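You operate a simulated robot arm through the tools that you are given. There is no shell and no other tool. Be economical: measure what you need, move in short steps, check, and stop when the job is done.

Carry out the task below with a simulated two-armed robot. There is one attempt and no reset: what you move stays moved.

Task
Test the motor at 40 Nm each way, then stop the pump.
Fine: forward first; hold each load till the screen gives a result; load to 0 before the lever moves, shaft at rest before reverse; throttles, valves and clamp stay.

It is judged by the outcome, as a careful person would: the job done as asked, and still so three seconds after it is handed in. It fails if anything else is knocked over, pushed out of place, dropped, spilled or broken.

Robot
Two 6-joint arms with two-finger parallel grippers on one trunk, on a base that drives. Base frame: it is fixed to the floor where the robot stands at the start and does not move with it; the origin is under the middle of the robot, x ahead of it, y to its left, z up. Units: m, degrees, N and s.
The left shoulder is at the start at [0.06, 0.187, 1.097], the right one opposite. With the tool pointing down near the work surface each hand reaches from about 0.24 to 0.62 m from the robot's upright axis, wherever it stands, measured 20 degrees to its own side. Places, roughly: black handle on the brass valve [0.7, 0, 0.8]; black throttle knob on the yellow stand [0.6, -0.3, 1]; black-knob lever on the clamp block [1, 0.1, 0.9]; cream display panel [0.8, -0.5, 0.9]; grey throttle knob on the yellow stand [0.5, -0.2, 1]; load dial on the cream box [0.5, -0.1, 0.8]; orange handle on the drain pipe [0.7, 0.2, 0.9]; red button on the cream box [0.4, 0, 0.8]; red-knob lever on the yellow rack [0.8, -0.2, 1]; white handle on the air pipe [0.3, 0.3, 0.8]. Payload 1.57 kg a hand.
The TCP of each hand is the grasp point between the finger pads, 0.03 m short of the fingertips. In the tool frame z runs along the fingers and y along their closing line. The gripper opens to 0.11 m. The fingers are 0.024 m wide and 0.012 m thick; the gripper's body (0.048 by 0.112 m) begins 0.078 m behind the TCP.
Orientation is told as [roll, pitch, yaw] about the base's x, y, z axes, in that order, counted from this pose: with the fingers straight down and closing along the base's y, the tool's x points along the base's -x, its y along +y and its z along -z.

Tools
- The arms move only by the tool play_rows. It takes "left_steps", "right_steps" or both (then of equal length, played together; a hand with none holds still); each is a list of rows, each a list of 7 numbers: the shift along the tool's x, y, z in mm, then the turn, a rotation vector about the tool's x, y, z in degrees, then the finger opening in mm, from 0 to 110. In form: [[dx, dy, dz, ax, ay, az, gripper], ...]. A call has 1 to 20 rows; each row shifts and turns the commanded pose from where the row before left it, along the tool's axes as they then stand. Rows are played at 5 a second. More than 0.05 m and 8.6 degrees between two rows, or a gripper value outside its range, and nothing of the call is played. Where a pose cannot be reached the arm comes as near as it can. A force on the tool above 60 N (or 10 N above the force at the start of the call, whichever is more), or a blocked arm, ends the call early, and 0.2 s more pass. Each finger travels about 0.153 m/s and halts on what it meets, pressing with about 22 N; the grip force reading is that of the motor and also rises with nothing between the fingers. The clock runs only during rows and for 0.2 s after the last one: add rows that do not move to give the fingers time. The reply holds the time, the measured pose of the TCP, the force on the tool along the base axes, the opening and the grip force, in the units named above and with some noise, with the torque about the TCP (base axes, N m) and any sound that the robot's microphone picked up.
- Cameras (640 x 400 px; columns grow to the right, rows downward): "scene" is now at [0.0008, -0.0099, 1.6301]; the picture's right is [-0.10, -0.99, 0.00], its down [-0.81, 0.08, -0.58] and it looks along [0.57, -0.06, -0.82] (base axes); focal length 268 px, centre (320, 200). "left" rides on the left gripper at [0.07, -0.016, -0.141] in its tool frame; the picture's right is [0.23, 0.97, 0.00], its down [-0.85, 0.20, -0.48] and it looks along [-0.47, 0.11, 0.88] (tool axes); focal length 222 px, centre (320, 200). "right" rides on the right gripper at [0.07, 0.016, -0.141] in its tool frame; the picture's right is [-0.23, 0.97, 0.00], its down [-0.86, -0.20, -0.48] and it looks along [-0.47, -0.11, 0.88] (tool axes); focal length 222 px, centre (320, 200). There is no depth. A picture from a camera that has moved, and an enlarged one, comes with that camera's place and axes in the base frame and with its lens. The place of the scene camera against the robot may be out by one fixed shift of up to 0.012 m in any direction.
- capture(camera): a new picture of that camera. The clock stands still meanwhile.
- move_column(by): slides the trunk up (or, below 0, down) by that many m; the arms and the scene camera ride with it, the base frame stays. It gives what a move gives, with no picture.
- drive_base(legs): drives the robot by 1 to 6 legs, each [ahead, left, turn to the left] in m, m and degrees, along the robot's own axes; the way and the turn of a leg run together, so that a leg with both is an arc; at most 1.5 m and 180 degrees a leg. The arms and the cameras ride along, it lands a little off, and it stops where it bumps. It gives what a move gives.
- head_to(pan, tilt): turns the head with the scene camera to pan (to the left, within 86 degrees either way) and tilt (down, from -29 to 69), counted from straight ahead of the robot. It gives what a move gives.
- zoom(camera, box): a new picture of the part [left, top, right, bottom] of that camera's present view, enlarged. The clock stands still meanwhile.
- sign_off(): hands the job in; it is judged then, once.

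Work in short steps. Places have to be worked out from the pictures, the camera data and where the tool is seen: move nearer, look again, correct. Check each grasp and each placing, and mend what went wrong. You have 120 turns and 108 pictures in all, those below and enlarged ones among them. Open the grippers and draw the arms clear of the work before you hand the job in, unless the task says otherwise; then end with one line.

The tools are called after "Emit:" as name(argument=value, ...) on one line, values as JSON. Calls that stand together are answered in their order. play_rows: Moves the arms, as the interface text tells. Its arguments: {"type":"object","properties":{"left_steps":{"type":"array"},"right_steps":{"type":"array"}},"required":[]} The other tools are called the same way: move_column (by) slides the trunk up or down; drive_base (legs) drives the base; head_to (pan, tilt) turns the head that bears the scene camera; capture (camera) takes a picture; zoom (camera, box) takes an enlarged picture of a part of a camera's view; sign_off () hands the job in.

At the start:

```text
t: 0.0
left_position: [0.4622, 0.08, 1.1392]
left_ee_rot: [0.0, -0.1, 0.0]
left_contact_force: [-0.7, -0.6, -0.4]
left_wrist_torque: [-0.01, 0.0, -0.01]
left_width: 0.1099
left_grip_force: 0.0
right_position: [0.3972, -0.21, 1.1741]
right_ee_rot: [0.0, 0.0, 0.0]
right_contact_force: [0.1, 0.0, 1.0]
right_wrist_torque: [-0.02, 0.01, 0.03]
right_width: 0.1103
right_grip_force: 0.0
trunk travel left (down, up): [-0.725, 0.265]
robot x, y, heading: [0.0033, 0.0032, -0.2]
head pan, tilt: [-5.8, 54.7]
```

scene: 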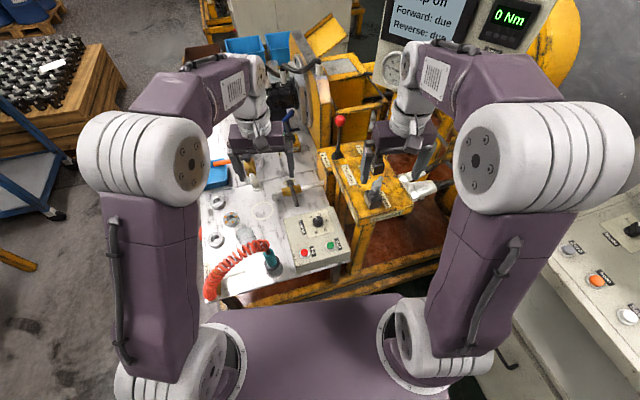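
right: 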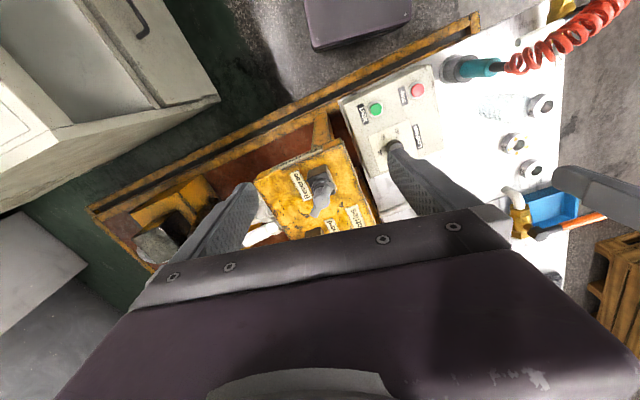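
left: 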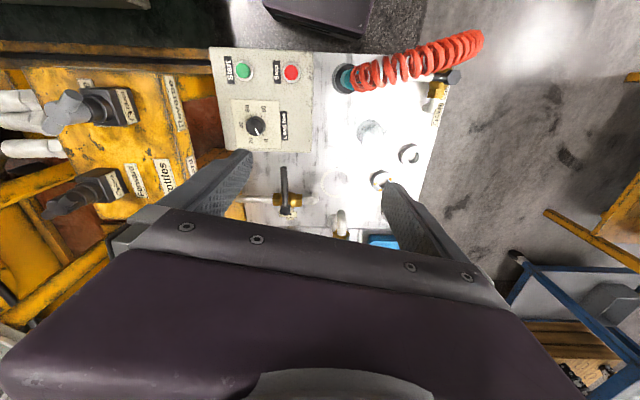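

The overview shows the cream box (start/stop, load dial), the yellow stand and the display. I'll zoom in on the controls and the screen.

Emit:
zoom(camera="scene", box=[360, 0, 560, 125])

Emit:
zoom(camera="scene", box=[220, 100, 460, 280])

Emit:
zoom(camera="left", box=[0, 40, 320, 240])

```text
3.20 times, centred on (460, 62) of scene
camera zoom: at [0.0008, -0.0099, 1.6301], right [-0.1, -0.99, 0.0], down [-0.81, 0.08, -0.58], along [0.57, -0.06, -0.82], focal length 856 px, centre (-128, 640)
```

zoom: 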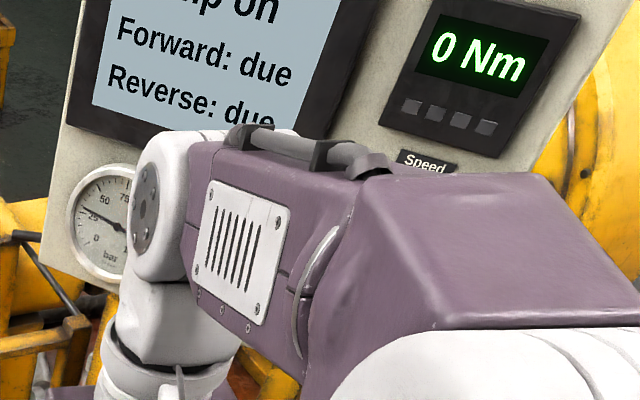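

```text
2.22 times, centred on (340, 190) of scene
camera zoom: at [0.0008, -0.0099, 1.6301], right [-0.1, -0.99, 0.0], down [-0.81, 0.08, -0.58], along [0.57, -0.06, -0.82], focal length 595 px, centre (276, 222)
```

zoom: 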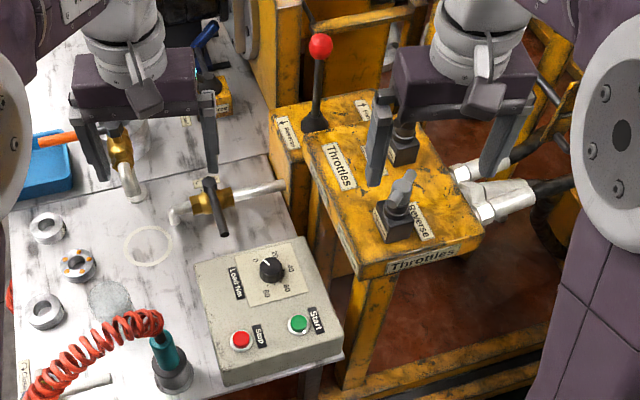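

```text
2.00 times, centred on (160, 140) of left
camera zoom: at [0.3934, 0.0634, 1.2795], right [-0.23, 0.97, 0.0], down [0.85, 0.2, 0.48], along [0.47, 0.11, -0.88], focal length 444 px, centre (640, 320)
```

zoom: 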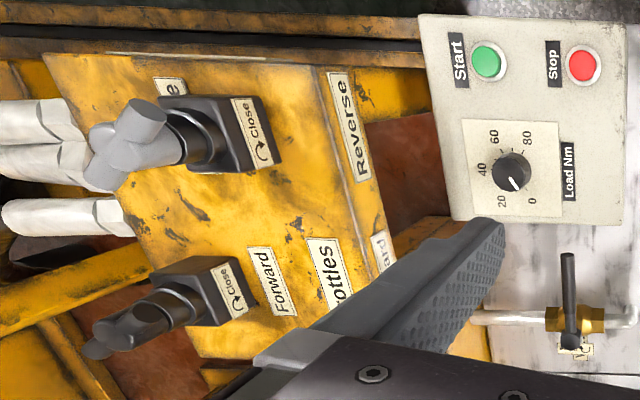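

The screen says the pump is on, with Forward and Reverse both due. I'll tilt the head up to read the whole screen and the lever.

Emit:
head_to(pan=-22, tilt=42)

Emit:
capture(camera="scene")

Emit:
zoom(camera="scene", box=[180, 100, 400, 240])

```text
t: 0.8
left_position: [0.4624, 0.0804, 1.1388]
left_ee_rot: [-0.1, -0.1, -0.1]
left_contact_force: [0.1, 0.4, -0.5]
left_wrist_torque: [-0.03, -0.02, 0.01]
left_width: 0.11
left_grip_force: 0.2
right_position: [0.3969, -0.2089, 1.1749]
right_ee_rot: [0.0, 0.0, 0.1]
right_contact_force: [-0.2, 0.6, 0.3]
right_wrist_torque: [-0.01, -0.01, 0.04]
right_width: 0.11
right_grip_force: 0.0
trunk travel left (down, up): [-0.725, 0.265]
robot x, y, heading: [0.0001, 0.0012, -0.1]
head pan, tilt: [-22.0, 42.0]
```

```text
101 pictures are left
camera scene: at [0.0062, -0.0338, 1.6475], right [-0.37, -0.93, 0.0], down [-0.62, 0.25, -0.74], along [0.69, -0.28, -0.67], focal length 268 px, centre (320, 200)
```

scene: 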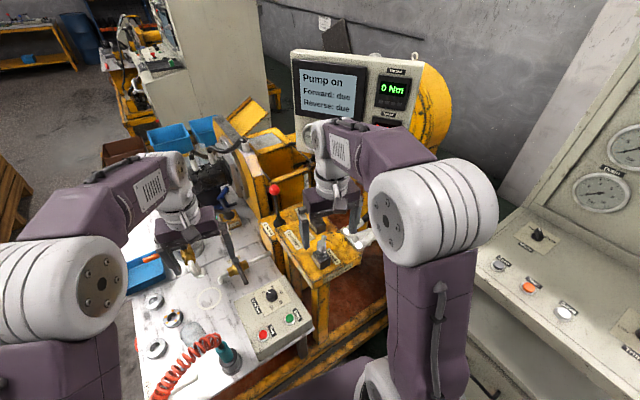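

```text
2.86 times, centred on (290, 170) of scene
camera zoom: at [0.0062, -0.0338, 1.6475], right [-0.37, -0.93, 0.0], down [-0.62, 0.25, -0.74], along [0.69, -0.28, -0.67], focal length 765 px, centre (406, 286)
```

zoom: 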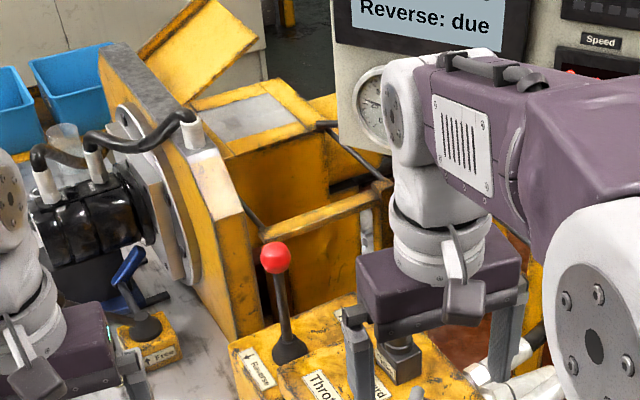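

Screen: Pump on, both due, 0 Nm. I draw the right hand aside and back to see the lever and its labels.

Emit:
play_rows(right_steps=[[20, -40, 0, 0, 0, 0, 110], [20, -40, 0, 0, 0, 0, 110], [20, -40, 0, 0, 0, 0, 110], [20, -40, 0, 0, 0, 0, 110], [0, 0, 0, 0, 0, 0, 110]])

Emit:
capture(camera="scene")

Emit:
zoom(camera="scene", box=[220, 150, 380, 250])

```text
t: 2.0
left_position: [0.4628, 0.08, 1.1386]
left_ee_rot: [-0.1, -0.1, -0.1]
left_contact_force: [0.4, -0.8, -0.4]
left_wrist_torque: [0.0, -0.02, -0.02]
left_width: 0.1099
left_grip_force: 0.0
right_position: [0.3174, -0.3698, 1.1729]
right_ee_rot: [0.1, -0.1, 0.0]
right_contact_force: [0.0, 1.0, -0.3]
right_wrist_torque: [0.01, -0.01, 0.0]
right_width: 0.1099
right_grip_force: 0.1
trunk travel left (down, up): [-0.725, 0.265]
robot x, y, heading: [-0.0023, 0.0008, 0.1]
head pan, tilt: [-22.0, 42.0]
```

```text
99 pictures are left
camera scene: at [0.0064, -0.033, 1.6475], right [-0.37, -0.93, 0.0], down [-0.62, 0.25, -0.74], along [0.69, -0.28, -0.67], focal length 268 px, centre (320, 200)
```

scene: 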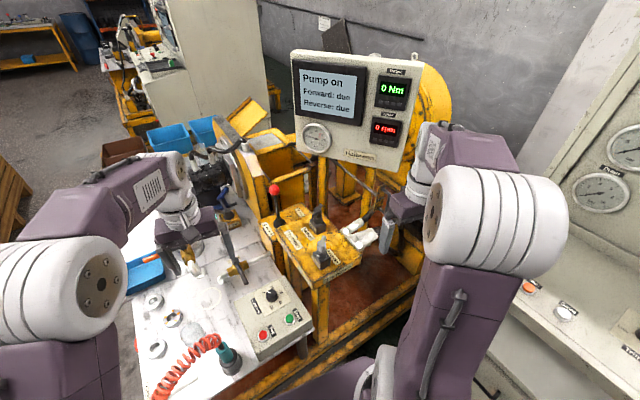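

```text
4.00 times, centred on (300, 200) of scene
camera zoom: at [0.0064, -0.033, 1.6475], right [-0.37, -0.93, 0.0], down [-0.62, 0.25, -0.74], along [0.69, -0.28, -0.67], focal length 1071 px, centre (400, 200)
```

zoom: 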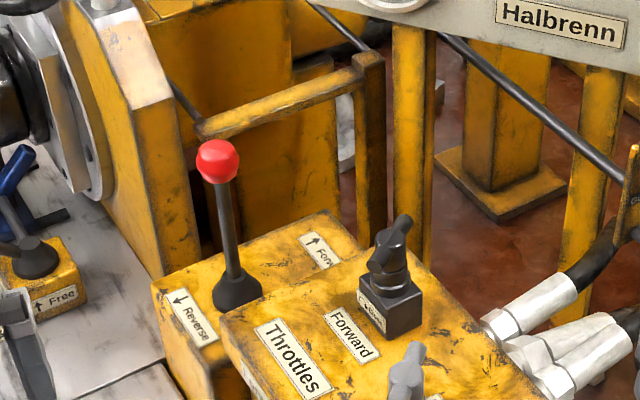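

Forward is away from the robot and Reverse is toward it; the lever stands neutral at about x 0.75. It may be a bit far for the arm, so I look down to see the clearance for driving forward.

Emit:
head_to(pan=0, tilt=69)

Emit:
capture(camera="scene")

Emit:
capture(camera="right")

```text
t: 2.9
left_position: [0.4614, 0.08, 1.139]
left_ee_rot: [0.1, -0.1, -0.1]
left_contact_force: [-0.3, -0.4, -0.2]
left_wrist_torque: [-0.02, -0.01, -0.01]
left_width: 0.1102
left_grip_force: 0.0
right_position: [0.3183, -0.3708, 1.1729]
right_ee_rot: [0.0, 0.1, 0.0]
right_contact_force: [0.4, -0.3, 0.7]
right_wrist_torque: [0.02, 0.02, 0.01]
right_width: 0.1103
right_grip_force: 0.0
trunk travel left (down, up): [-0.725, 0.265]
robot x, y, heading: [-0.0026, 0.0012, 0.0]
head pan, tilt: [0.0, 68.8]
```

```text
97 pictures are left
camera scene: at [-0.0154, -0.003, 1.6144], right [0.0, -1.0, 0.0], down [-0.93, 0.0, -0.36], along [0.36, 0.0, -0.93], focal length 268 px, centre (320, 200)
```

scene: 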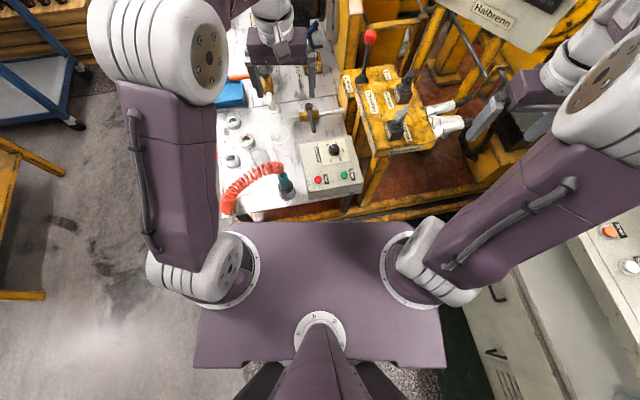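

```text
96 pictures are left
camera right: at [0.2483, -0.355, 1.3136], right [0.23, 0.97, 0.0], down [0.86, -0.2, 0.48], along [0.47, -0.11, -0.88], focal length 222 px, centre (320, 200)
```

right: 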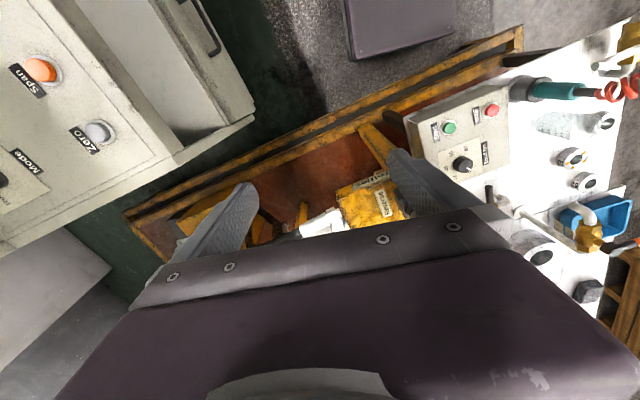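

The deck edge and bench edge look close together. I raise the column 0.1 m to see if the deck rides along and to triangulate the lever.

Emit:
move_column(by=0.1)

Emit:
capture(camera="scene")

```text
t: 4.2
left_position: [0.4622, 0.0795, 1.2374]
left_ee_rot: [-0.1, -0.1, 0.0]
left_contact_force: [-1.1, 0.2, -0.5]
left_wrist_torque: [0.0, -0.02, -0.03]
left_width: 0.11
left_grip_force: 0.0
right_position: [0.3179, -0.3711, 1.2734]
right_ee_rot: [-0.1, 0.0, 0.0]
right_contact_force: [0.0, -0.2, 0.5]
right_wrist_torque: [0.0, 0.01, 0.01]
right_width: 0.1099
right_grip_force: 0.1
trunk travel left (down, up): [-0.825, 0.165]
robot x, y, heading: [-0.0005, 0.0001, 0.2]
head pan, tilt: [0.0, 68.8]
```

```text
95 pictures are left
camera scene: at [-0.0153, -0.0026, 1.7143], right [0.0, -1.0, 0.0], down [-0.93, 0.0, -0.36], along [0.36, 0.0, -0.93], focal length 268 px, centre (320, 200)
```

scene: 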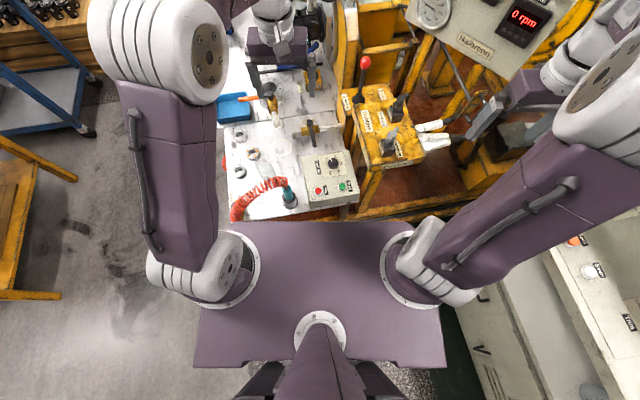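

The deck rides with the column. The knob triangulates to about (0.76, -0.16, 1.03). I tilt the right tool forward 48° in place to see if a forward reach is possible.

Emit:
play_rows(right_steps=[[0, 0, 0, 0, -8, 0, 110], [0, 0, 0, 0, -8, 0, 110], [0, 0, 0, 0, -8, 0, 110], [0, 0, 0, 0, -8, 0, 110], [0, 0, 0, 0, -8, 0, 110], [0, 0, 0, 0, -8, 0, 110], [0, 0, 0, 0, 0, 0, 70]])

```text
t: 5.8
left_position: [0.4616, 0.0797, 1.2388]
left_ee_rot: [0.0, -0.2, -0.1]
left_contact_force: [0.8, 1.0, -0.2]
left_wrist_torque: [0.0, -0.01, 0.02]
left_width: 0.11
left_grip_force: 0.0
right_position: [0.3178, -0.3698, 1.2734]
right_ee_rot: [0.0, -48.1, 0.0]
right_contact_force: [-0.3, 0.1, -0.3]
right_wrist_torque: [0.0, -0.03, -0.04]
right_width: 0.0698
right_grip_force: 0.0
trunk travel left (down, up): [-0.825, 0.165]
robot x, y, heading: [0.0013, -0.0006, -0.1]
head pan, tilt: [0.0, 68.8]
```

Tilt achieved. I bring the right hand up behind the knob, about 16 cm back along the tool axis.

Emit:
play_rows(right_steps=[[-12.8, 23.3, 36.6, 0, 0, 0, 70], [-12.8, 23.3, 36.6, 0, 0, 0, 70], [-12.8, 23.3, 36.6, 0, 0, 0, 70], [-12.8, 23.3, 36.6, 0, 0, 0, 70], [-12.8, 23.3, 36.6, 0, 0, 0, 70], [-12.8, 23.3, 36.6, 0, 0, 0, 70], [-12.8, 23.3, 36.6, 0, 0, 0, 70], [-12.8, 23.3, 36.6, 0, 0, 0, 70], [-12.8, 23.3, 36.6, 0, 0, 0, 70], [0, 0, 0, 0, 0, 0, 70]])

Emit:
head_to(pan=-12, tilt=50)

Emit:
capture(camera="scene")

Emit:
capture(camera="right")

```text
t: 8.0
left_position: [0.46, 0.0804, 1.2381]
left_ee_rot: [-0.1, -0.1, -0.1]
left_contact_force: [0.3, -1.2, -1.0]
left_wrist_torque: [0.01, 0.0, -0.02]
left_width: 0.1098
left_grip_force: 0.0
right_position: [0.625, -0.2124, 1.1396]
right_ee_rot: [0.6, -47.8, 0.0]
right_contact_force: [0.2, 0.0, 0.6]
right_wrist_torque: [-0.02, -0.02, -0.01]
right_width: 0.0701
right_grip_force: 0.0
right hand out of reach, approached as far as the arm can: row 7, 8, 9
trunk travel left (down, up): [-0.825, 0.165]
robot x, y, heading: [0.0044, 0.0007, -0.0]
head pan, tilt: [0.0, 68.8]
```

```text
t: 8.8
left_position: [0.461, 0.0792, 1.2377]
left_ee_rot: [0.1, -0.1, -0.1]
left_contact_force: [0.5, -0.3, -0.3]
left_wrist_torque: [0.0, -0.02, 0.0]
left_width: 0.1103
left_grip_force: 0.0
right_position: [0.6244, -0.2112, 1.1395]
right_ee_rot: [0.6, -47.9, 0.0]
right_contact_force: [-0.3, -0.3, 0.5]
right_wrist_torque: [-0.02, -0.02, -0.03]
right_width: 0.0699
right_grip_force: 0.1
trunk travel left (down, up): [-0.825, 0.165]
robot x, y, heading: [-0.0014, -0.0008, 0.1]
head pan, tilt: [-12.0, 50.0]
```

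```text
94 pictures are left
camera scene: at [0.0038, -0.0186, 1.7362], right [-0.21, -0.98, 0.0], down [-0.75, 0.16, -0.64], along [0.63, -0.13, -0.77], focal length 268 px, centre (320, 200)
```

scene: 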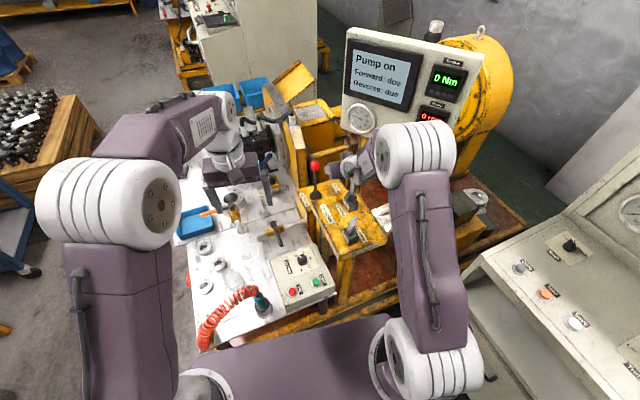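

```text
93 pictures are left
camera right: at [0.4728, -0.1981, 1.1825], right [0.14, 0.97, 0.18], down [0.22, -0.2, 0.95], along [0.96, -0.1, -0.25], focal length 222 px, centre (320, 200)
```

right: 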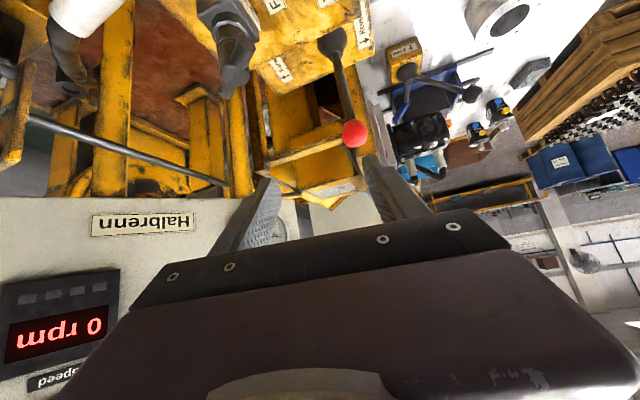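

The hand stops short at x≈0.625, so the base must come forward. Before driving I want to see under the bench: the left hand moves out to the bench's left side and tilts back to look at the base's front.

Emit:
play_rows(left_steps=[[0, 45, 0, 0, 0, 0, 110], [0, 45, 0, 0, 0, 0, 110], [0, 45, 0, 0, 0, 0, 110], [0, 45, 0, 0, 0, 0, 110], [0, 45, 0, 0, 0, 0, 110], [0, 45, 0, 0, 0, 0, 110], [0, 0, 0, 0, 8, 0, 110], [0, 0, 0, 0, 8, 0, 110], [0, 0, 0, 0, 8, 0, 110], [0, 0, 0, 0, 8, 0, 110], [0, 0, 0, 0, 8, 0, 110], [0, 0, 0, 0, 8, 0, 110]])

Emit:
capture(camera="left")

```text
t: 11.4
left_position: [0.3696, 0.3279, 1.1943]
left_ee_rot: [-0.1, 47.9, -0.2]
left_contact_force: [0.7, 0.8, 0.3]
left_wrist_torque: [0.0, 0.0, -0.01]
left_width: 0.1102
left_grip_force: 0.1
left hand out of reach, approached as far as the arm can: row 9, 10, 11, 12
right_position: [0.6231, -0.2107, 1.1398]
right_ee_rot: [0.7, -47.7, 0.0]
right_contact_force: [0.0, 0.0, -0.9]
right_wrist_torque: [0.0, -0.01, 0.0]
right_width: 0.0701
right_grip_force: 0.1
trunk travel left (down, up): [-0.825, 0.165]
robot x, y, heading: [-0.0016, -0.0, -0.2]
head pan, tilt: [-12.0, 50.0]
```

```text
92 pictures are left
camera left: at [0.4289, 0.3109, 1.3401], right [-0.15, 0.97, 0.17], down [0.93, 0.2, -0.31], along [-0.34, 0.11, -0.93], focal length 222 px, centre (320, 200)
```

left: 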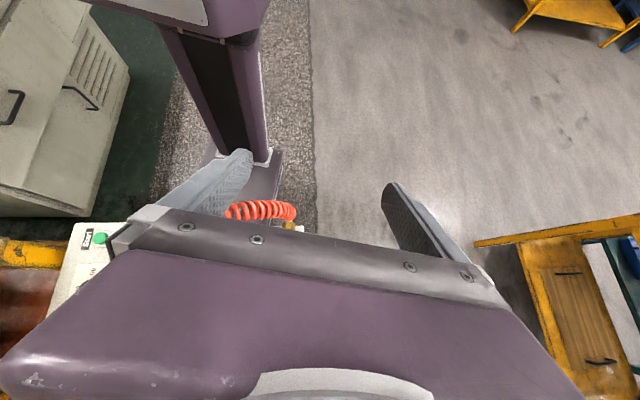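

The base is a low plate with the column at the rear, so it can slip under the bench if the deck is high. I raise the column, straighten the left hand, then drive forward in small legs.

Emit:
play_rows(left_steps=[[0, 0, 0, 0, -8, 0, 110], [0, 0, 0, 0, -8, 0, 110], [0, 0, 0, 0, -8, 0, 110], [0, 0, 0, 0, -8, 0, 110], [0, 0, 0, 0, -8, 0, 110], [0, 0, 0, 0, -8, 0, 110]])

Emit:
move_column(by=0.15)

Emit:
drive_base(legs=[[0.05, 0, 0]])

Emit:
capture(camera="scene")

```text
t: 12.8
left_position: [0.3682, 0.3263, 1.1931]
left_ee_rot: [0.0, -0.3, -0.1]
left_contact_force: [0.1, -0.4, 0.5]
left_wrist_torque: [-0.04, 0.0, 0.01]
left_width: 0.1098
left_grip_force: 0.1
right_position: [0.6241, -0.2129, 1.14]
right_ee_rot: [0.7, -47.9, 0.0]
right_contact_force: [-0.3, 0.5, 0.1]
right_wrist_torque: [0.02, -0.03, 0.0]
right_width: 0.0701
right_grip_force: 0.0
trunk travel left (down, up): [-0.825, 0.165]
robot x, y, heading: [-0.0038, 0.002, 0.1]
head pan, tilt: [-12.0, 50.0]
```

```text
t: 14.6
left_position: [0.3689, 0.3267, 1.3443]
left_ee_rot: [-0.1, -0.1, -0.2]
left_contact_force: [-0.3, -0.2, 0.4]
left_wrist_torque: [-0.02, 0.02, 0.02]
left_width: 0.1103
left_grip_force: 0.0
right_position: [0.6251, -0.2112, 1.2904]
right_ee_rot: [0.6, -47.7, 0.1]
right_contact_force: [0.2, -0.3, -1.1]
right_wrist_torque: [-0.01, 0.05, -0.01]
right_width: 0.0701
right_grip_force: 0.0
trunk travel left (down, up): [-0.975, 0.015]
robot x, y, heading: [0.0003, -0.0015, -0.1]
head pan, tilt: [-12.0, 50.0]
```

```text
t: 15.5
left_position: [0.4061, 0.3272, 1.3477]
left_ee_rot: [-0.1, -0.7, -0.1]
left_contact_force: [-1.6, -0.9, 1.0]
left_wrist_torque: [0.0, -0.07, -0.02]
left_width: 0.11
left_grip_force: 0.1
right_position: [0.661, -0.213, 1.2966]
right_ee_rot: [0.6, -48.5, -0.1]
right_contact_force: [-0.3, 0.1, 0.5]
right_wrist_torque: [0.02, -0.02, 0.0]
right_width: 0.0699
right_grip_force: 0.0
trunk travel left (down, up): [-0.975, 0.015]
robot x, y, heading: [0.0503, 0.0001, -0.1]
head pan, tilt: [-12.0, 50.0]
```

```text
91 pictures are left
camera scene: at [0.0358, -0.0185, 1.8864], right [-0.21, -0.98, 0.0], down [-0.74, 0.16, -0.65], along [0.64, -0.13, -0.76], focal length 268 px, centre (320, 200)
```

scene: 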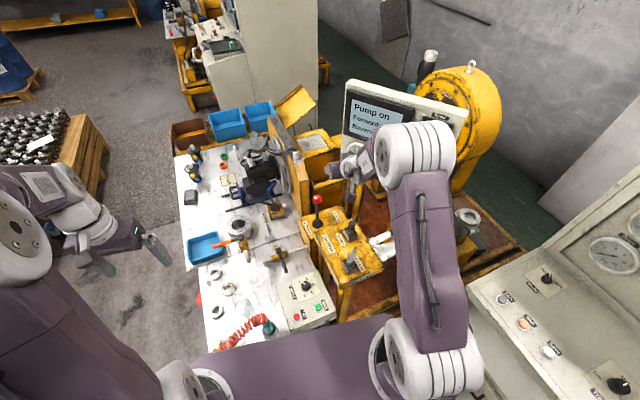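

The base moved 0.05 m. The hands' readings differ by a small pitch, so I pause to see if it is just settling.

Emit:
play_rows(left_steps=[[0, 0, 0, 0, 0, 0, 110], [0, 0, 0, 0, 0, 0, 110], [0, 0, 0, 0, 0, 0, 110]])

```text
t: 16.3
left_position: [0.4153, 0.328, 1.3448]
left_ee_rot: [-0.1, -0.4, 0.0]
left_contact_force: [-0.4, 0.5, 0.6]
left_wrist_torque: [0.03, -0.04, -0.01]
left_width: 0.1101
left_grip_force: 0.0
right_position: [0.6694, -0.2121, 1.2913]
right_ee_rot: [0.6, -47.9, 0.0]
right_contact_force: [-0.2, -0.1, 0.5]
right_wrist_torque: [0.0, -0.02, -0.02]
right_width: 0.0701
right_grip_force: 0.0
trunk travel left (down, up): [-0.975, 0.015]
robot x, y, heading: [0.0495, 0.0052, -0.0]
head pan, tilt: [-12.0, 50.0]
```

Just sway settling. I drive on another 0.07 m and then 0.06 m.

Emit:
drive_base(legs=[[0.06, 0, 0]])

Emit:
drive_base(legs=[[0.06, 0, 0]])

Emit:
head_to(pan=0, tilt=69)

Emit:
capture(camera="scene")

```text
t: 17.3
left_position: [0.4209, 0.3465, 1.3446]
left_ee_rot: [-0.1, -0.2, 3.3]
left_contact_force: [0.2, 0.6, -0.6]
left_wrist_torque: [-0.03, 0.0, 0.02]
left_width: 0.11
left_grip_force: 0.0
right_position: [0.7068, -0.1764, 1.2911]
right_ee_rot: [0.6, -47.9, 3.4]
right_contact_force: [-0.1, 0.8, -0.4]
right_wrist_torque: [-0.03, -0.01, -0.02]
right_width: 0.0697
right_grip_force: 0.1
trunk travel left (down, up): [-0.975, 0.015]
robot x, y, heading: [0.0743, -0.0028, 3.3]
head pan, tilt: [-12.0, 50.0]
```

```text
t: 18.3
left_position: [0.405, 0.3693, 1.3452]
left_ee_rot: [0.0, -0.2, 8.0]
left_contact_force: [-0.5, -0.1, 0.4]
left_wrist_torque: [-0.01, -0.08, -0.02]
left_width: 0.1098
left_grip_force: 0.0
right_position: [0.7333, -0.1272, 1.2925]
right_ee_rot: [0.6, -48.0, 8.0]
right_contact_force: [0.3, 0.1, -0.2]
right_wrist_torque: [-0.04, -0.02, 0.0]
right_width: 0.0701
right_grip_force: 0.1
trunk travel left (down, up): [-0.975, 0.015]
robot x, y, heading: [0.0877, -0.0069, 8.2]
head pan, tilt: [-12.0, 50.0]
```

```text
t: 19.1
left_position: [0.4085, 0.3701, 1.3443]
left_ee_rot: [-0.1, -0.3, 8.0]
left_contact_force: [0.4, 0.0, -0.8]
left_wrist_torque: [-0.03, 0.02, 0.0]
left_width: 0.1099
left_grip_force: 0.0
right_position: [0.7372, -0.1267, 1.2912]
right_ee_rot: [0.7, -47.8, 8.2]
right_contact_force: [0.4, 0.5, -0.3]
right_wrist_torque: [0.01, -0.01, 0.0]
right_width: 0.0701
right_grip_force: 0.1
trunk travel left (down, up): [-0.975, 0.015]
robot x, y, heading: [0.0875, -0.0034, 8.3]
head pan, tilt: [0.0, 68.8]
```

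```text
90 pictures are left
camera scene: at [0.0733, -0.0081, 1.8644], right [0.14, -0.99, 0.0], down [-0.92, -0.13, -0.36], along [0.36, 0.05, -0.93], focal length 268 px, centre (320, 200)
```

scene: 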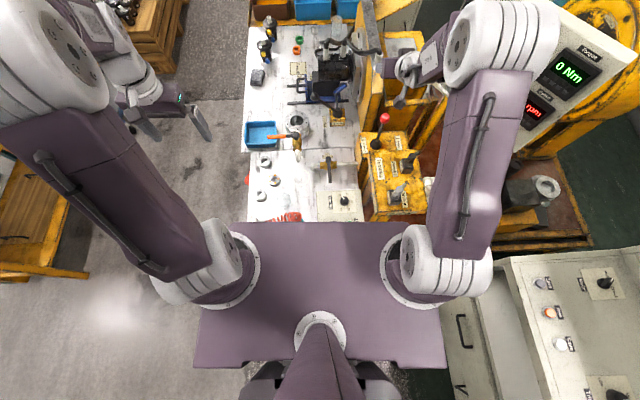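

The base's left front met something low and it yawed 8° left; nothing on the bench seems shifted. I back off 1 cm to free the contact; the right shoulder is now ~0.11 m further forward, which should do.

Emit:
drive_base(legs=[[-0.012, 0, 0]])

Emit:
head_to(pan=-12, tilt=55)

Emit:
capture(camera="scene")

Emit:
capture(camera="right")

```text
t: 19.8
left_position: [0.3991, 0.3709, 1.3437]
left_ee_rot: [0.0, 0.0, 8.0]
left_contact_force: [-0.6, 0.7, -1.3]
left_wrist_torque: [-0.05, 0.06, 0.04]
left_width: 0.1101
left_grip_force: 0.1
right_position: [0.727, -0.1259, 1.2894]
right_ee_rot: [0.7, -47.7, 8.1]
right_contact_force: [0.6, 0.2, 0.2]
right_wrist_torque: [-0.01, 0.0, -0.01]
right_width: 0.0699
right_grip_force: 0.0
trunk travel left (down, up): [-0.975, 0.015]
robot x, y, heading: [0.0761, -0.0068, 8.1]
head pan, tilt: [0.0, 68.8]
```

```text
t: 20.6
left_position: [0.3987, 0.37, 1.3437]
left_ee_rot: [0.0, -0.1, 8.0]
left_contact_force: [-0.4, 0.2, 0.4]
left_wrist_torque: [0.04, 0.04, -0.01]
left_width: 0.1099
left_grip_force: 0.1
right_position: [0.7266, -0.1283, 1.2895]
right_ee_rot: [0.7, -47.7, 8.0]
right_contact_force: [0.8, 0.0, 0.1]
right_wrist_torque: [-0.01, 0.01, 0.02]
right_width: 0.0699
right_grip_force: 0.1
trunk travel left (down, up): [-0.975, 0.015]
robot x, y, heading: [0.0767, -0.0018, 8.1]
head pan, tilt: [-12.0, 55.0]
```

```text
89 pictures are left
camera scene: at [0.0812, -0.0208, 1.8797], right [-0.07, -1.0, 0.0], down [-0.82, 0.06, -0.57], along [0.57, -0.04, -0.82], focal length 268 px, centre (320, 200)
```

scene: 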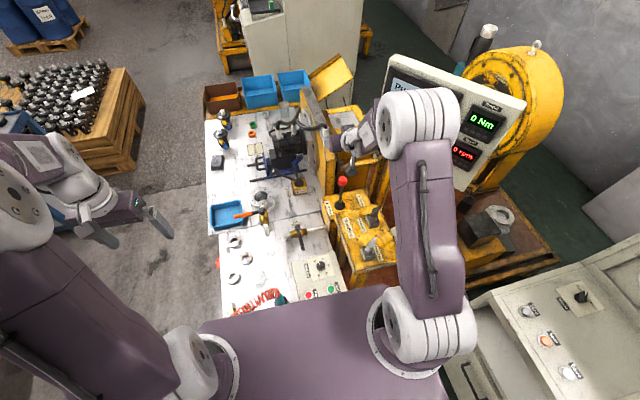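

```text
88 pictures are left
camera right: at [0.5751, -0.1348, 1.3319], right [0.01, 0.98, 0.18], down [0.25, -0.17, 0.95], along [0.97, 0.04, -0.25], focal length 222 px, centre (320, 200)
```

right: 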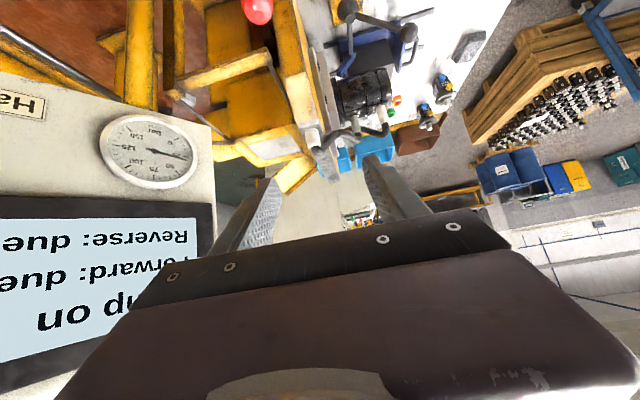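

The right camera now also sees the screen and gauge. Combined rays put the knob at about (0.785, -0.161, 1.005). I lower to a pre-grasp ~9 cm behind and above it.

Emit:
play_rows(right_steps=[[29.3, -6.8, 23.3, 0, 0, 0, 80], [29.3, -6.8, 23.3, 0, 0, 0, 80], [29.3, -6.8, 23.3, 0, 0, 0, 80], [29.3, -6.8, 23.3, 0, 0, 0, 80], [29.3, -6.8, 23.3, 0, 0, 0, 80], [29.3, -6.8, 23.3, 0, 0, 0, 80], [0, 0, 0, 0, 0, 0, 80]])

Emit:
capture(camera="right")

Emit:
zoom(camera="scene", box=[280, 120, 440, 220])

```text
t: 22.2
left_position: [0.3958, 0.3701, 1.3447]
left_ee_rot: [0.1, -0.2, 8.0]
left_contact_force: [-0.1, 0.7, -0.6]
left_wrist_torque: [0.01, -0.02, -0.05]
left_width: 0.1097
left_grip_force: 0.1
right_position: [0.7279, -0.1685, 1.0752]
right_ee_rot: [1.6, -47.7, 7.2]
right_contact_force: [-0.2, 0.2, -0.1]
right_wrist_torque: [-0.01, 0.04, -0.01]
right_width: 0.0799
right_grip_force: 0.0
right hand out of reach, approached as far as the arm can: row 3, 5, 6
trunk travel left (down, up): [-0.975, 0.015]
robot x, y, heading: [0.0779, -0.0045, 8.3]
head pan, tilt: [-12.0, 55.0]
```

```text
87 pictures are left
camera right: at [0.5773, -0.1752, 1.1188], right [0.01, 0.98, 0.19], down [0.25, -0.18, 0.95], along [0.97, 0.04, -0.25], focal length 222 px, centre (320, 200)
```

right: 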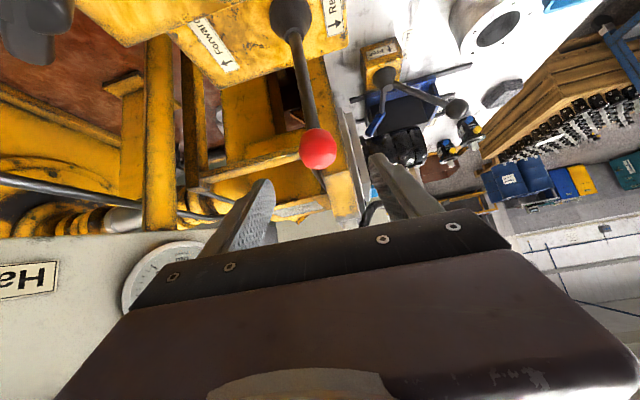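

```text
4.00 times, centred on (360, 170) of scene
camera zoom: at [0.0774, -0.0213, 1.8798], right [-0.07, -1.0, 0.0], down [-0.82, 0.06, -0.57], along [0.57, -0.04, -0.82], focal length 1071 px, centre (160, 320)
```

zoom: 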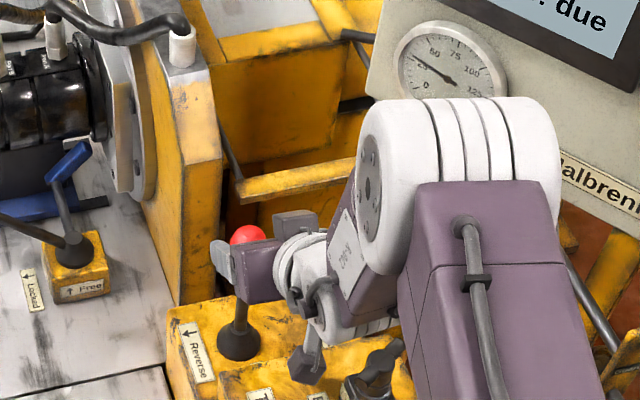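

The hand is straddling height just behind the knob (knob ≈ (0.79,-0.157,1.005)), but near its reach limit. I test flattening the tool (pitch to ~64°) which should lengthen the reach.

Emit:
play_rows(right_steps=[[0, 0, 0, 0, -8, 0, 80], [0, 0, 0, 0, -8, 0, 80], [0, 0, 0, 0, 0, 0, 80]])

```text
t: 23.0
left_position: [0.395, 0.3701, 1.3449]
left_ee_rot: [-0.1, -0.1, 8.0]
left_contact_force: [-0.6, -0.2, -0.7]
left_wrist_torque: [-0.04, 0.0, -0.02]
left_width: 0.11
left_grip_force: 0.1
right_position: [0.7675, -0.1686, 1.0745]
right_ee_rot: [4.9, -63.5, 4.4]
right_contact_force: [0.0, 0.2, -1.1]
right_wrist_torque: [0.01, 0.01, -0.02]
right_width: 0.0799
right_grip_force: 0.1
right hand out of reach, approached as far as the arm can: row 1, 2
trunk travel left (down, up): [-0.975, 0.015]
robot x, y, heading: [0.0787, -0.0073, 8.0]
head pan, tilt: [-12.0, 55.0]
```

It moved further out rather than in, so the limit may be a wrist one, not reach. I advance one small step toward the knob and read back.

Emit:
play_rows(right_steps=[[7, 3, 20, 0, 0, 0, 80], [7, 3, 20, 0, 0, 0, 80], [0, 0, 0, 0, 0, 0, 80]])

Emit:
capture(camera="right")

```text
t: 23.8
left_position: [0.3969, 0.3704, 1.3438]
left_ee_rot: [-0.2, -0.2, 8.0]
left_contact_force: [-0.4, 0.1, 0.1]
left_wrist_torque: [0.03, -0.04, 0.01]
left_width: 0.1099
left_grip_force: 0.0
right_position: [0.798, -0.162, 1.0449]
right_ee_rot: [1.0, -63.8, 7.7]
right_contact_force: [0.2, 0.4, 0.3]
right_wrist_torque: [0.0, 0.02, 0.0]
right_width: 0.0802
right_grip_force: 0.1
right hand out of reach, approached as far as the arm can: row 1
trunk travel left (down, up): [-0.975, 0.015]
robot x, y, heading: [0.077, -0.0071, 7.9]
head pan, tilt: [-12.0, 55.0]
```

```text
85 pictures are left
camera right: at [0.6405, -0.1704, 1.0435], right [-0.05, 0.98, 0.21], down [-0.02, -0.21, 0.98], along [1.0, 0.04, 0.03], focal length 222 px, centre (320, 200)
```

right: 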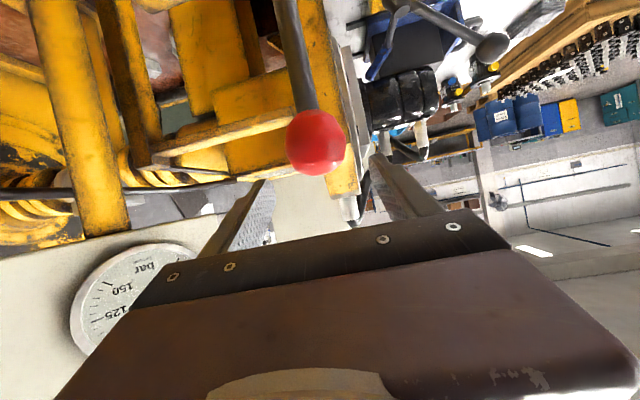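

The arm now holds the commanded pose at (0.798,-0.162,1.045), right above the knob at about (0.79,-0.159,1.009). I lower over it and close on it.

Emit:
play_rows(right_steps=[[18, 2, 4, 0, 0, 0, 80], [18, 2, 4, 0, 0, 0, 80], [0, 0, 0, 0, 0, 0, 80]])

Emit:
capture(camera="right")

```text
t: 24.6
left_position: [0.3962, 0.3711, 1.3426]
left_ee_rot: [0.0, -0.2, 8.0]
left_contact_force: [0.3, -0.9, -0.3]
left_wrist_torque: [-0.04, 0.01, 0.0]
left_width: 0.1099
left_grip_force: 0.0
right_position: [0.7885, -0.16, 1.0088]
right_ee_rot: [0.9, -63.8, 7.7]
right_contact_force: [0.4, -0.9, 0.3]
right_wrist_torque: [-0.02, 0.01, 0.02]
right_width: 0.0803
right_grip_force: 0.1
trunk travel left (down, up): [-0.975, 0.015]
robot x, y, heading: [0.0761, -0.0033, 8.1]
head pan, tilt: [-12.0, 55.0]
```

```text
84 pictures are left
camera right: at [0.6306, -0.1687, 1.0071], right [-0.05, 0.98, 0.21], down [-0.02, -0.21, 0.98], along [1.0, 0.04, 0.03], focal length 222 px, centre (320, 200)
```

right: 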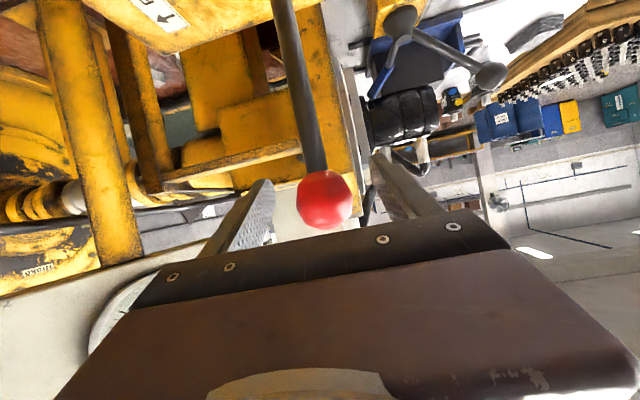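

The knob sits within about 4 mm of the TCP's projected spot. I close on it.

Emit:
play_rows(right_steps=[[0, 0, 0, 0, 0, 0, 60], [0, 0, 0, 0, 0, 0, 40], [0, 0, 0, 0, 0, 0, 20], [0, 0, 0, 0, 0, 0, 20]])

Emit:
capture(camera="right")

```text
t: 25.6
left_position: [0.3968, 0.3704, 1.345]
left_ee_rot: [-0.1, 0.0, 8.0]
left_contact_force: [0.3, 0.4, 0.3]
left_wrist_torque: [0.0, 0.01, 0.03]
left_width: 0.1099
left_grip_force: 0.0
right_position: [0.7889, -0.1611, 1.0085]
right_ee_rot: [0.9, -63.8, 7.7]
right_contact_force: [0.3, 2.4, 0.7]
right_wrist_torque: [0.2, 0.04, 0.08]
right_width: 0.0399
right_grip_force: 45.1
trunk travel left (down, up): [-0.975, 0.015]
robot x, y, heading: [0.0759, -0.0045, 7.8]
head pan, tilt: [-12.0, 55.0]
```

```text
83 pictures are left
camera right: at [0.6307, -0.1684, 1.0072], right [-0.05, 0.98, 0.21], down [-0.02, -0.21, 0.98], along [1.0, 0.04, 0.03], focal length 222 px, centre (320, 200)
```

right: 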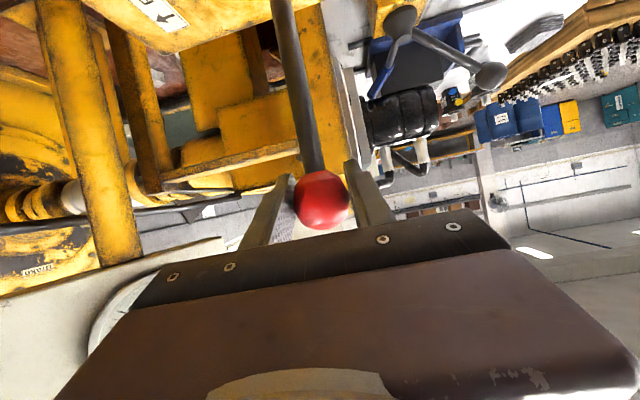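

Knob gripped at 40 mm width. Before moving the lever I verify the dial really stands at 0.

Emit:
zoom(camera="scene", box=[290, 250, 354, 300])

```text
8.00 times, centred on (322, 275) of scene
camera zoom: at [0.0785, -0.0208, 1.8798], right [-0.07, -1.0, 0.0], down [-0.82, 0.06, -0.57], along [0.57, -0.04, -0.82], focal length 2141 px, centre (304, -400)
```

zoom: 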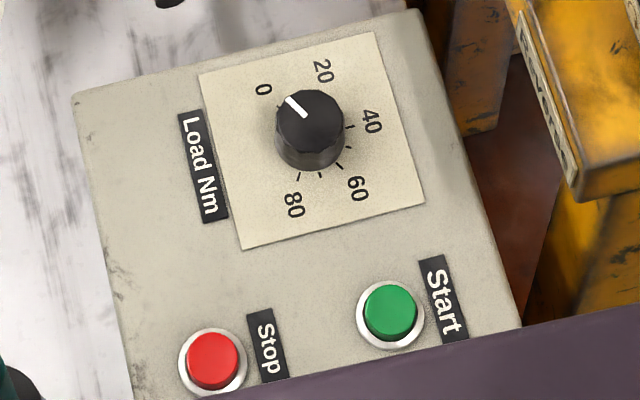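

The dial stands at 0; scale runs clockwise 60° per 20 Nm. I push the lever forward (+x) in small rows and read the forces.

Emit:
play_rows(right_steps=[[-4.0, -1.3, 9.1, 0, 0, 0, 20], [-4.0, -1.3, 9.1, 0, 0, 0, 20], [-3.5, -1.3, 9.3, 0, 0, 0, 20], [0, 0, 0, 0, 0, 0, 20]])

Emit:
zoom(camera="scene", box=[280, 80, 520, 230])

```text
t: 26.6
left_position: [0.3972, 0.3717, 1.3443]
left_ee_rot: [0.0, -0.2, 8.1]
left_contact_force: [0.5, 0.3, -0.2]
left_wrist_torque: [0.0, -0.02, 0.0]
left_width: 0.1102
left_grip_force: 0.0
right_position: [0.8079, -0.1621, 1.0119]
right_ee_rot: [1.0, -64.3, 7.8]
right_contact_force: [0.4, -1.6, 3.8]
right_wrist_torque: [-0.47, 0.24, -0.37]
right_width: 0.0402
right_grip_force: 44.2
right hand out of reach, approached as far as the arm can: row 2, 3
trunk travel left (down, up): [-0.975, 0.015]
robot x, y, heading: [0.0811, -0.0087, 8.2]
head pan, tilt: [-12.0, 55.0]
```

```text
2.67 times, centred on (400, 155) of scene
camera zoom: at [0.0783, -0.0207, 1.8798], right [-0.07, -1.0, 0.0], down [-0.82, 0.06, -0.57], along [0.57, -0.04, -0.82], focal length 714 px, centre (107, 320)
```

zoom: 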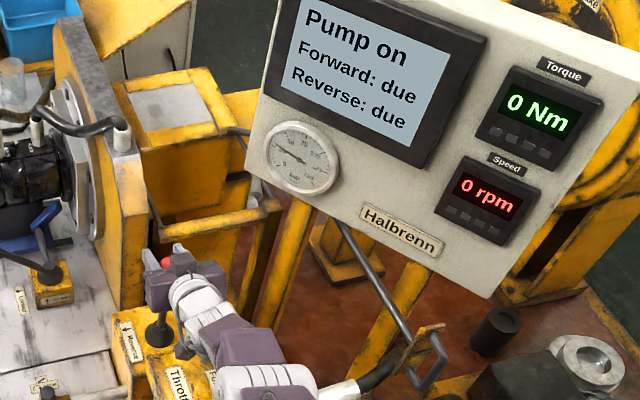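

The arm's limit is x≈0.808, too short for the full stroke. I return the lever to neutral, release and lift off, then lower the column a bit and turn the base a few degrees for more reach.

Emit:
play_rows(right_steps=[[3.5, 1.3, -9.3, 0, 0, 0, 20], [4.0, 1.3, -9.1, 0, 0, 0, 20], [4.0, 1.3, -9.1, 0, 0, 0, 20], [0, 0, 0, 0, 0, 0, 20], [0, 0, 0, 0, 0, 0, 80], [0, 0, 0, 0, 0, 0, 80]])

Emit:
capture(camera="right")

```text
t: 28.0
left_position: [0.3988, 0.3697, 1.3435]
left_ee_rot: [0.1, -0.1, 8.0]
left_contact_force: [-0.7, 0.5, -0.1]
left_wrist_torque: [0.02, 0.01, 0.03]
left_width: 0.11
left_grip_force: 0.1
right_position: [0.7766, -0.1643, 1.0099]
right_ee_rot: [0.6, -63.7, 8.3]
right_contact_force: [-0.2, -0.6, -1.1]
right_wrist_torque: [0.02, -0.03, 0.0]
right_width: 0.0797
right_grip_force: 0.1
trunk travel left (down, up): [-0.975, 0.015]
robot x, y, heading: [0.0733, -0.0041, 8.0]
head pan, tilt: [-12.0, 55.0]
```

```text
80 pictures are left
camera right: at [0.6185, -0.1744, 1.0088], right [-0.05, 0.98, 0.21], down [-0.02, -0.21, 0.98], along [1.0, 0.05, 0.03], focal length 222 px, centre (320, 200)
```

right: 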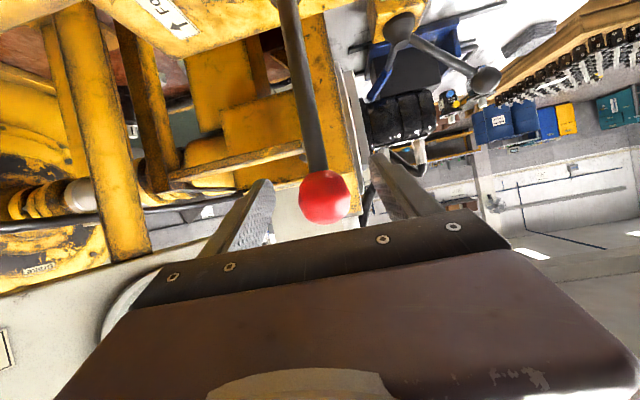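

Lever is back at neutral (knob ≈ x 0.79). I lift the hand off 8 cm, then check deck clearance over the hose fitting with a look from the left hand's camera.

Emit:
play_rows(right_steps=[[-36, 0, -18, 0, 0, 0, 80], [-36, 0, -18, 0, 0, 0, 80], [-36, 0, -18, 0, 0, 0, 80]], left_steps=[[0, 0, 45, 0, 0, 0, 110], [0, 0, 45, 0, 0, 0, 110], [0, 0, 45, 0, 0, 0, 110]])

Emit:
capture(camera="left")

```text
t: 28.8
left_position: [0.3988, 0.3697, 1.209]
left_ee_rot: [-0.1, -0.1, 8.0]
left_contact_force: [1.2, 0.4, -0.3]
left_wrist_torque: [-0.02, 0.02, 0.0]
left_width: 0.1097
left_grip_force: 0.0
right_position: [0.7871, -0.1699, 1.1285]
right_ee_rot: [2.2, -63.6, 6.7]
right_contact_force: [0.0, 0.7, -0.5]
right_wrist_torque: [0.0, 0.02, -0.01]
right_width: 0.08
right_grip_force: 0.0
right hand out of reach, approached as far as the arm can: row 1, 2
trunk travel left (down, up): [-0.975, 0.015]
robot x, y, heading: [0.0745, -0.001, 8.0]
head pan, tilt: [-12.0, 55.0]
```

```text
79 pictures are left
camera left: at [0.3333, 0.3437, 1.3498], right [-0.36, 0.93, 0.0], down [0.82, 0.32, 0.48], along [0.45, 0.17, -0.88], focal length 222 px, centre (320, 200)
```

left: 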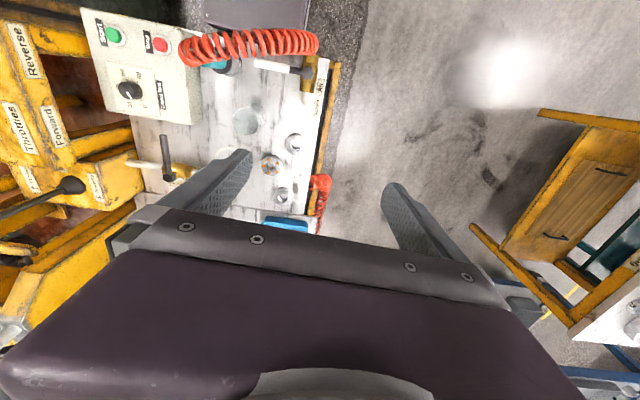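

The hose lies in front of the deck edge and lower, so lowering 6 cm is safe. First I turn the base 7° left with the hand high, then lower.

Emit:
drive_base(legs=[[0, 0, 7]])

Emit:
capture(camera="scene")

Emit:
capture(camera="right")

```text
t: 29.8
left_position: [0.3508, 0.4017, 1.2109]
left_ee_rot: [0.1, -0.2, 14.9]
left_contact_force: [-0.3, -0.4, 0.3]
left_wrist_torque: [0.02, 0.06, 0.02]
left_width: 0.1097
left_grip_force: 0.0
right_position: [0.8016, -0.0853, 1.13]
right_ee_rot: [2.6, -63.7, 13.2]
right_contact_force: [0.7, -0.7, 0.3]
right_wrist_torque: [0.04, 0.02, 0.01]
right_width: 0.0801
right_grip_force: 0.0
trunk travel left (down, up): [-0.975, 0.015]
robot x, y, heading: [0.0723, -0.007, 14.7]
head pan, tilt: [-12.0, 55.0]
```

```text
78 pictures are left
camera scene: at [0.0807, -0.0233, 1.8797], right [0.05, -1.0, 0.0], down [-0.82, -0.04, -0.57], along [0.57, 0.03, -0.82], focal length 268 px, centre (320, 200)
```

scene: 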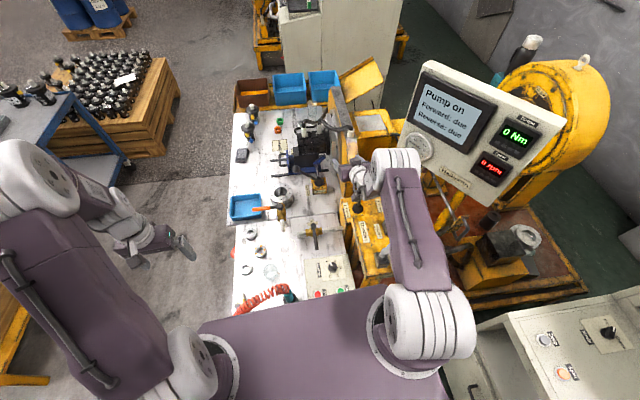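

```text
77 pictures are left
camera right: at [0.6458, -0.1131, 1.1288], right [-0.16, 0.96, 0.22], down [0.01, -0.22, 0.97], along [0.99, 0.16, 0.03], focal length 222 px, centre (320, 200)
```

right: 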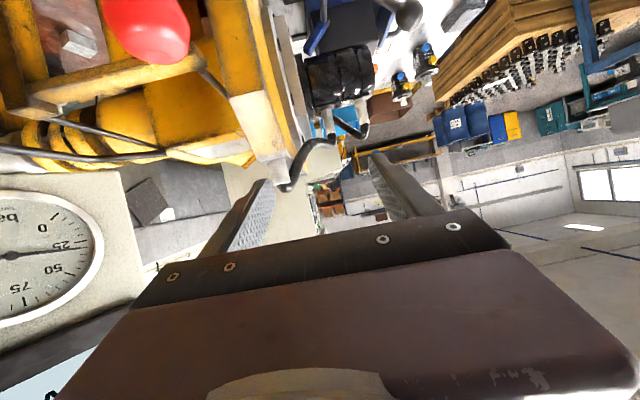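

Clear. I bring the right hand back over the knob laterally, then lower the column 6 cm.

Emit:
play_rows(right_steps=[[3.8, -36.5, -7.7, 0, 0, 0, 80], [3.8, -36.5, -7.7, 0, 0, 0, 80], [0, 0, 0, 0, 0, 0, 80]])

Emit:
move_column(by=-0.06)

Emit:
capture(camera="right")

```text
t: 30.6
left_position: [0.3501, 0.4054, 1.2107]
left_ee_rot: [-0.1, -0.2, 14.8]
left_contact_force: [-0.8, 0.3, 0.9]
left_wrist_torque: [-0.01, -0.04, 0.01]
left_width: 0.1101
left_grip_force: 0.1
right_position: [0.8042, -0.1571, 1.1288]
right_ee_rot: [2.1, -63.7, 13.4]
right_contact_force: [-0.2, -0.1, 0.8]
right_wrist_torque: [-0.03, 0.0, -0.03]
right_width: 0.0801
right_grip_force: 0.0
trunk travel left (down, up): [-0.975, 0.015]
robot x, y, heading: [0.0782, -0.0071, 14.8]
head pan, tilt: [-12.0, 55.0]
```

```text
t: 31.6
left_position: [0.3504, 0.4038, 1.1515]
left_ee_rot: [0.0, -0.3, 14.8]
left_contact_force: [0.3, -0.5, 0.0]
left_wrist_torque: [-0.01, 0.01, 0.0]
left_width: 0.1101
left_grip_force: 0.1
right_position: [0.8036, -0.1583, 1.0699]
right_ee_rot: [2.4, -63.7, 13.4]
right_contact_force: [0.3, -0.1, 0.3]
right_wrist_torque: [-0.01, 0.01, 0.01]
right_width: 0.08
right_grip_force: 0.1
trunk travel left (down, up): [-0.915, 0.075]
robot x, y, heading: [0.0775, -0.0081, 15.2]
head pan, tilt: [-12.0, 55.0]
```

```text
76 pictures are left
camera right: at [0.6479, -0.1856, 1.0688], right [-0.16, 0.96, 0.22], down [0.01, -0.22, 0.97], along [0.99, 0.16, 0.03], focal length 222 px, centre (320, 200)
```

right: 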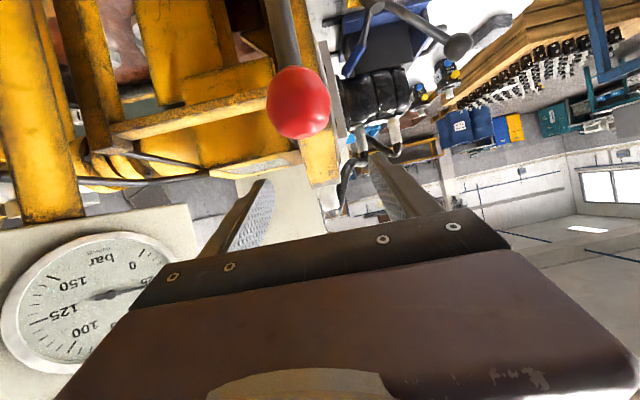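

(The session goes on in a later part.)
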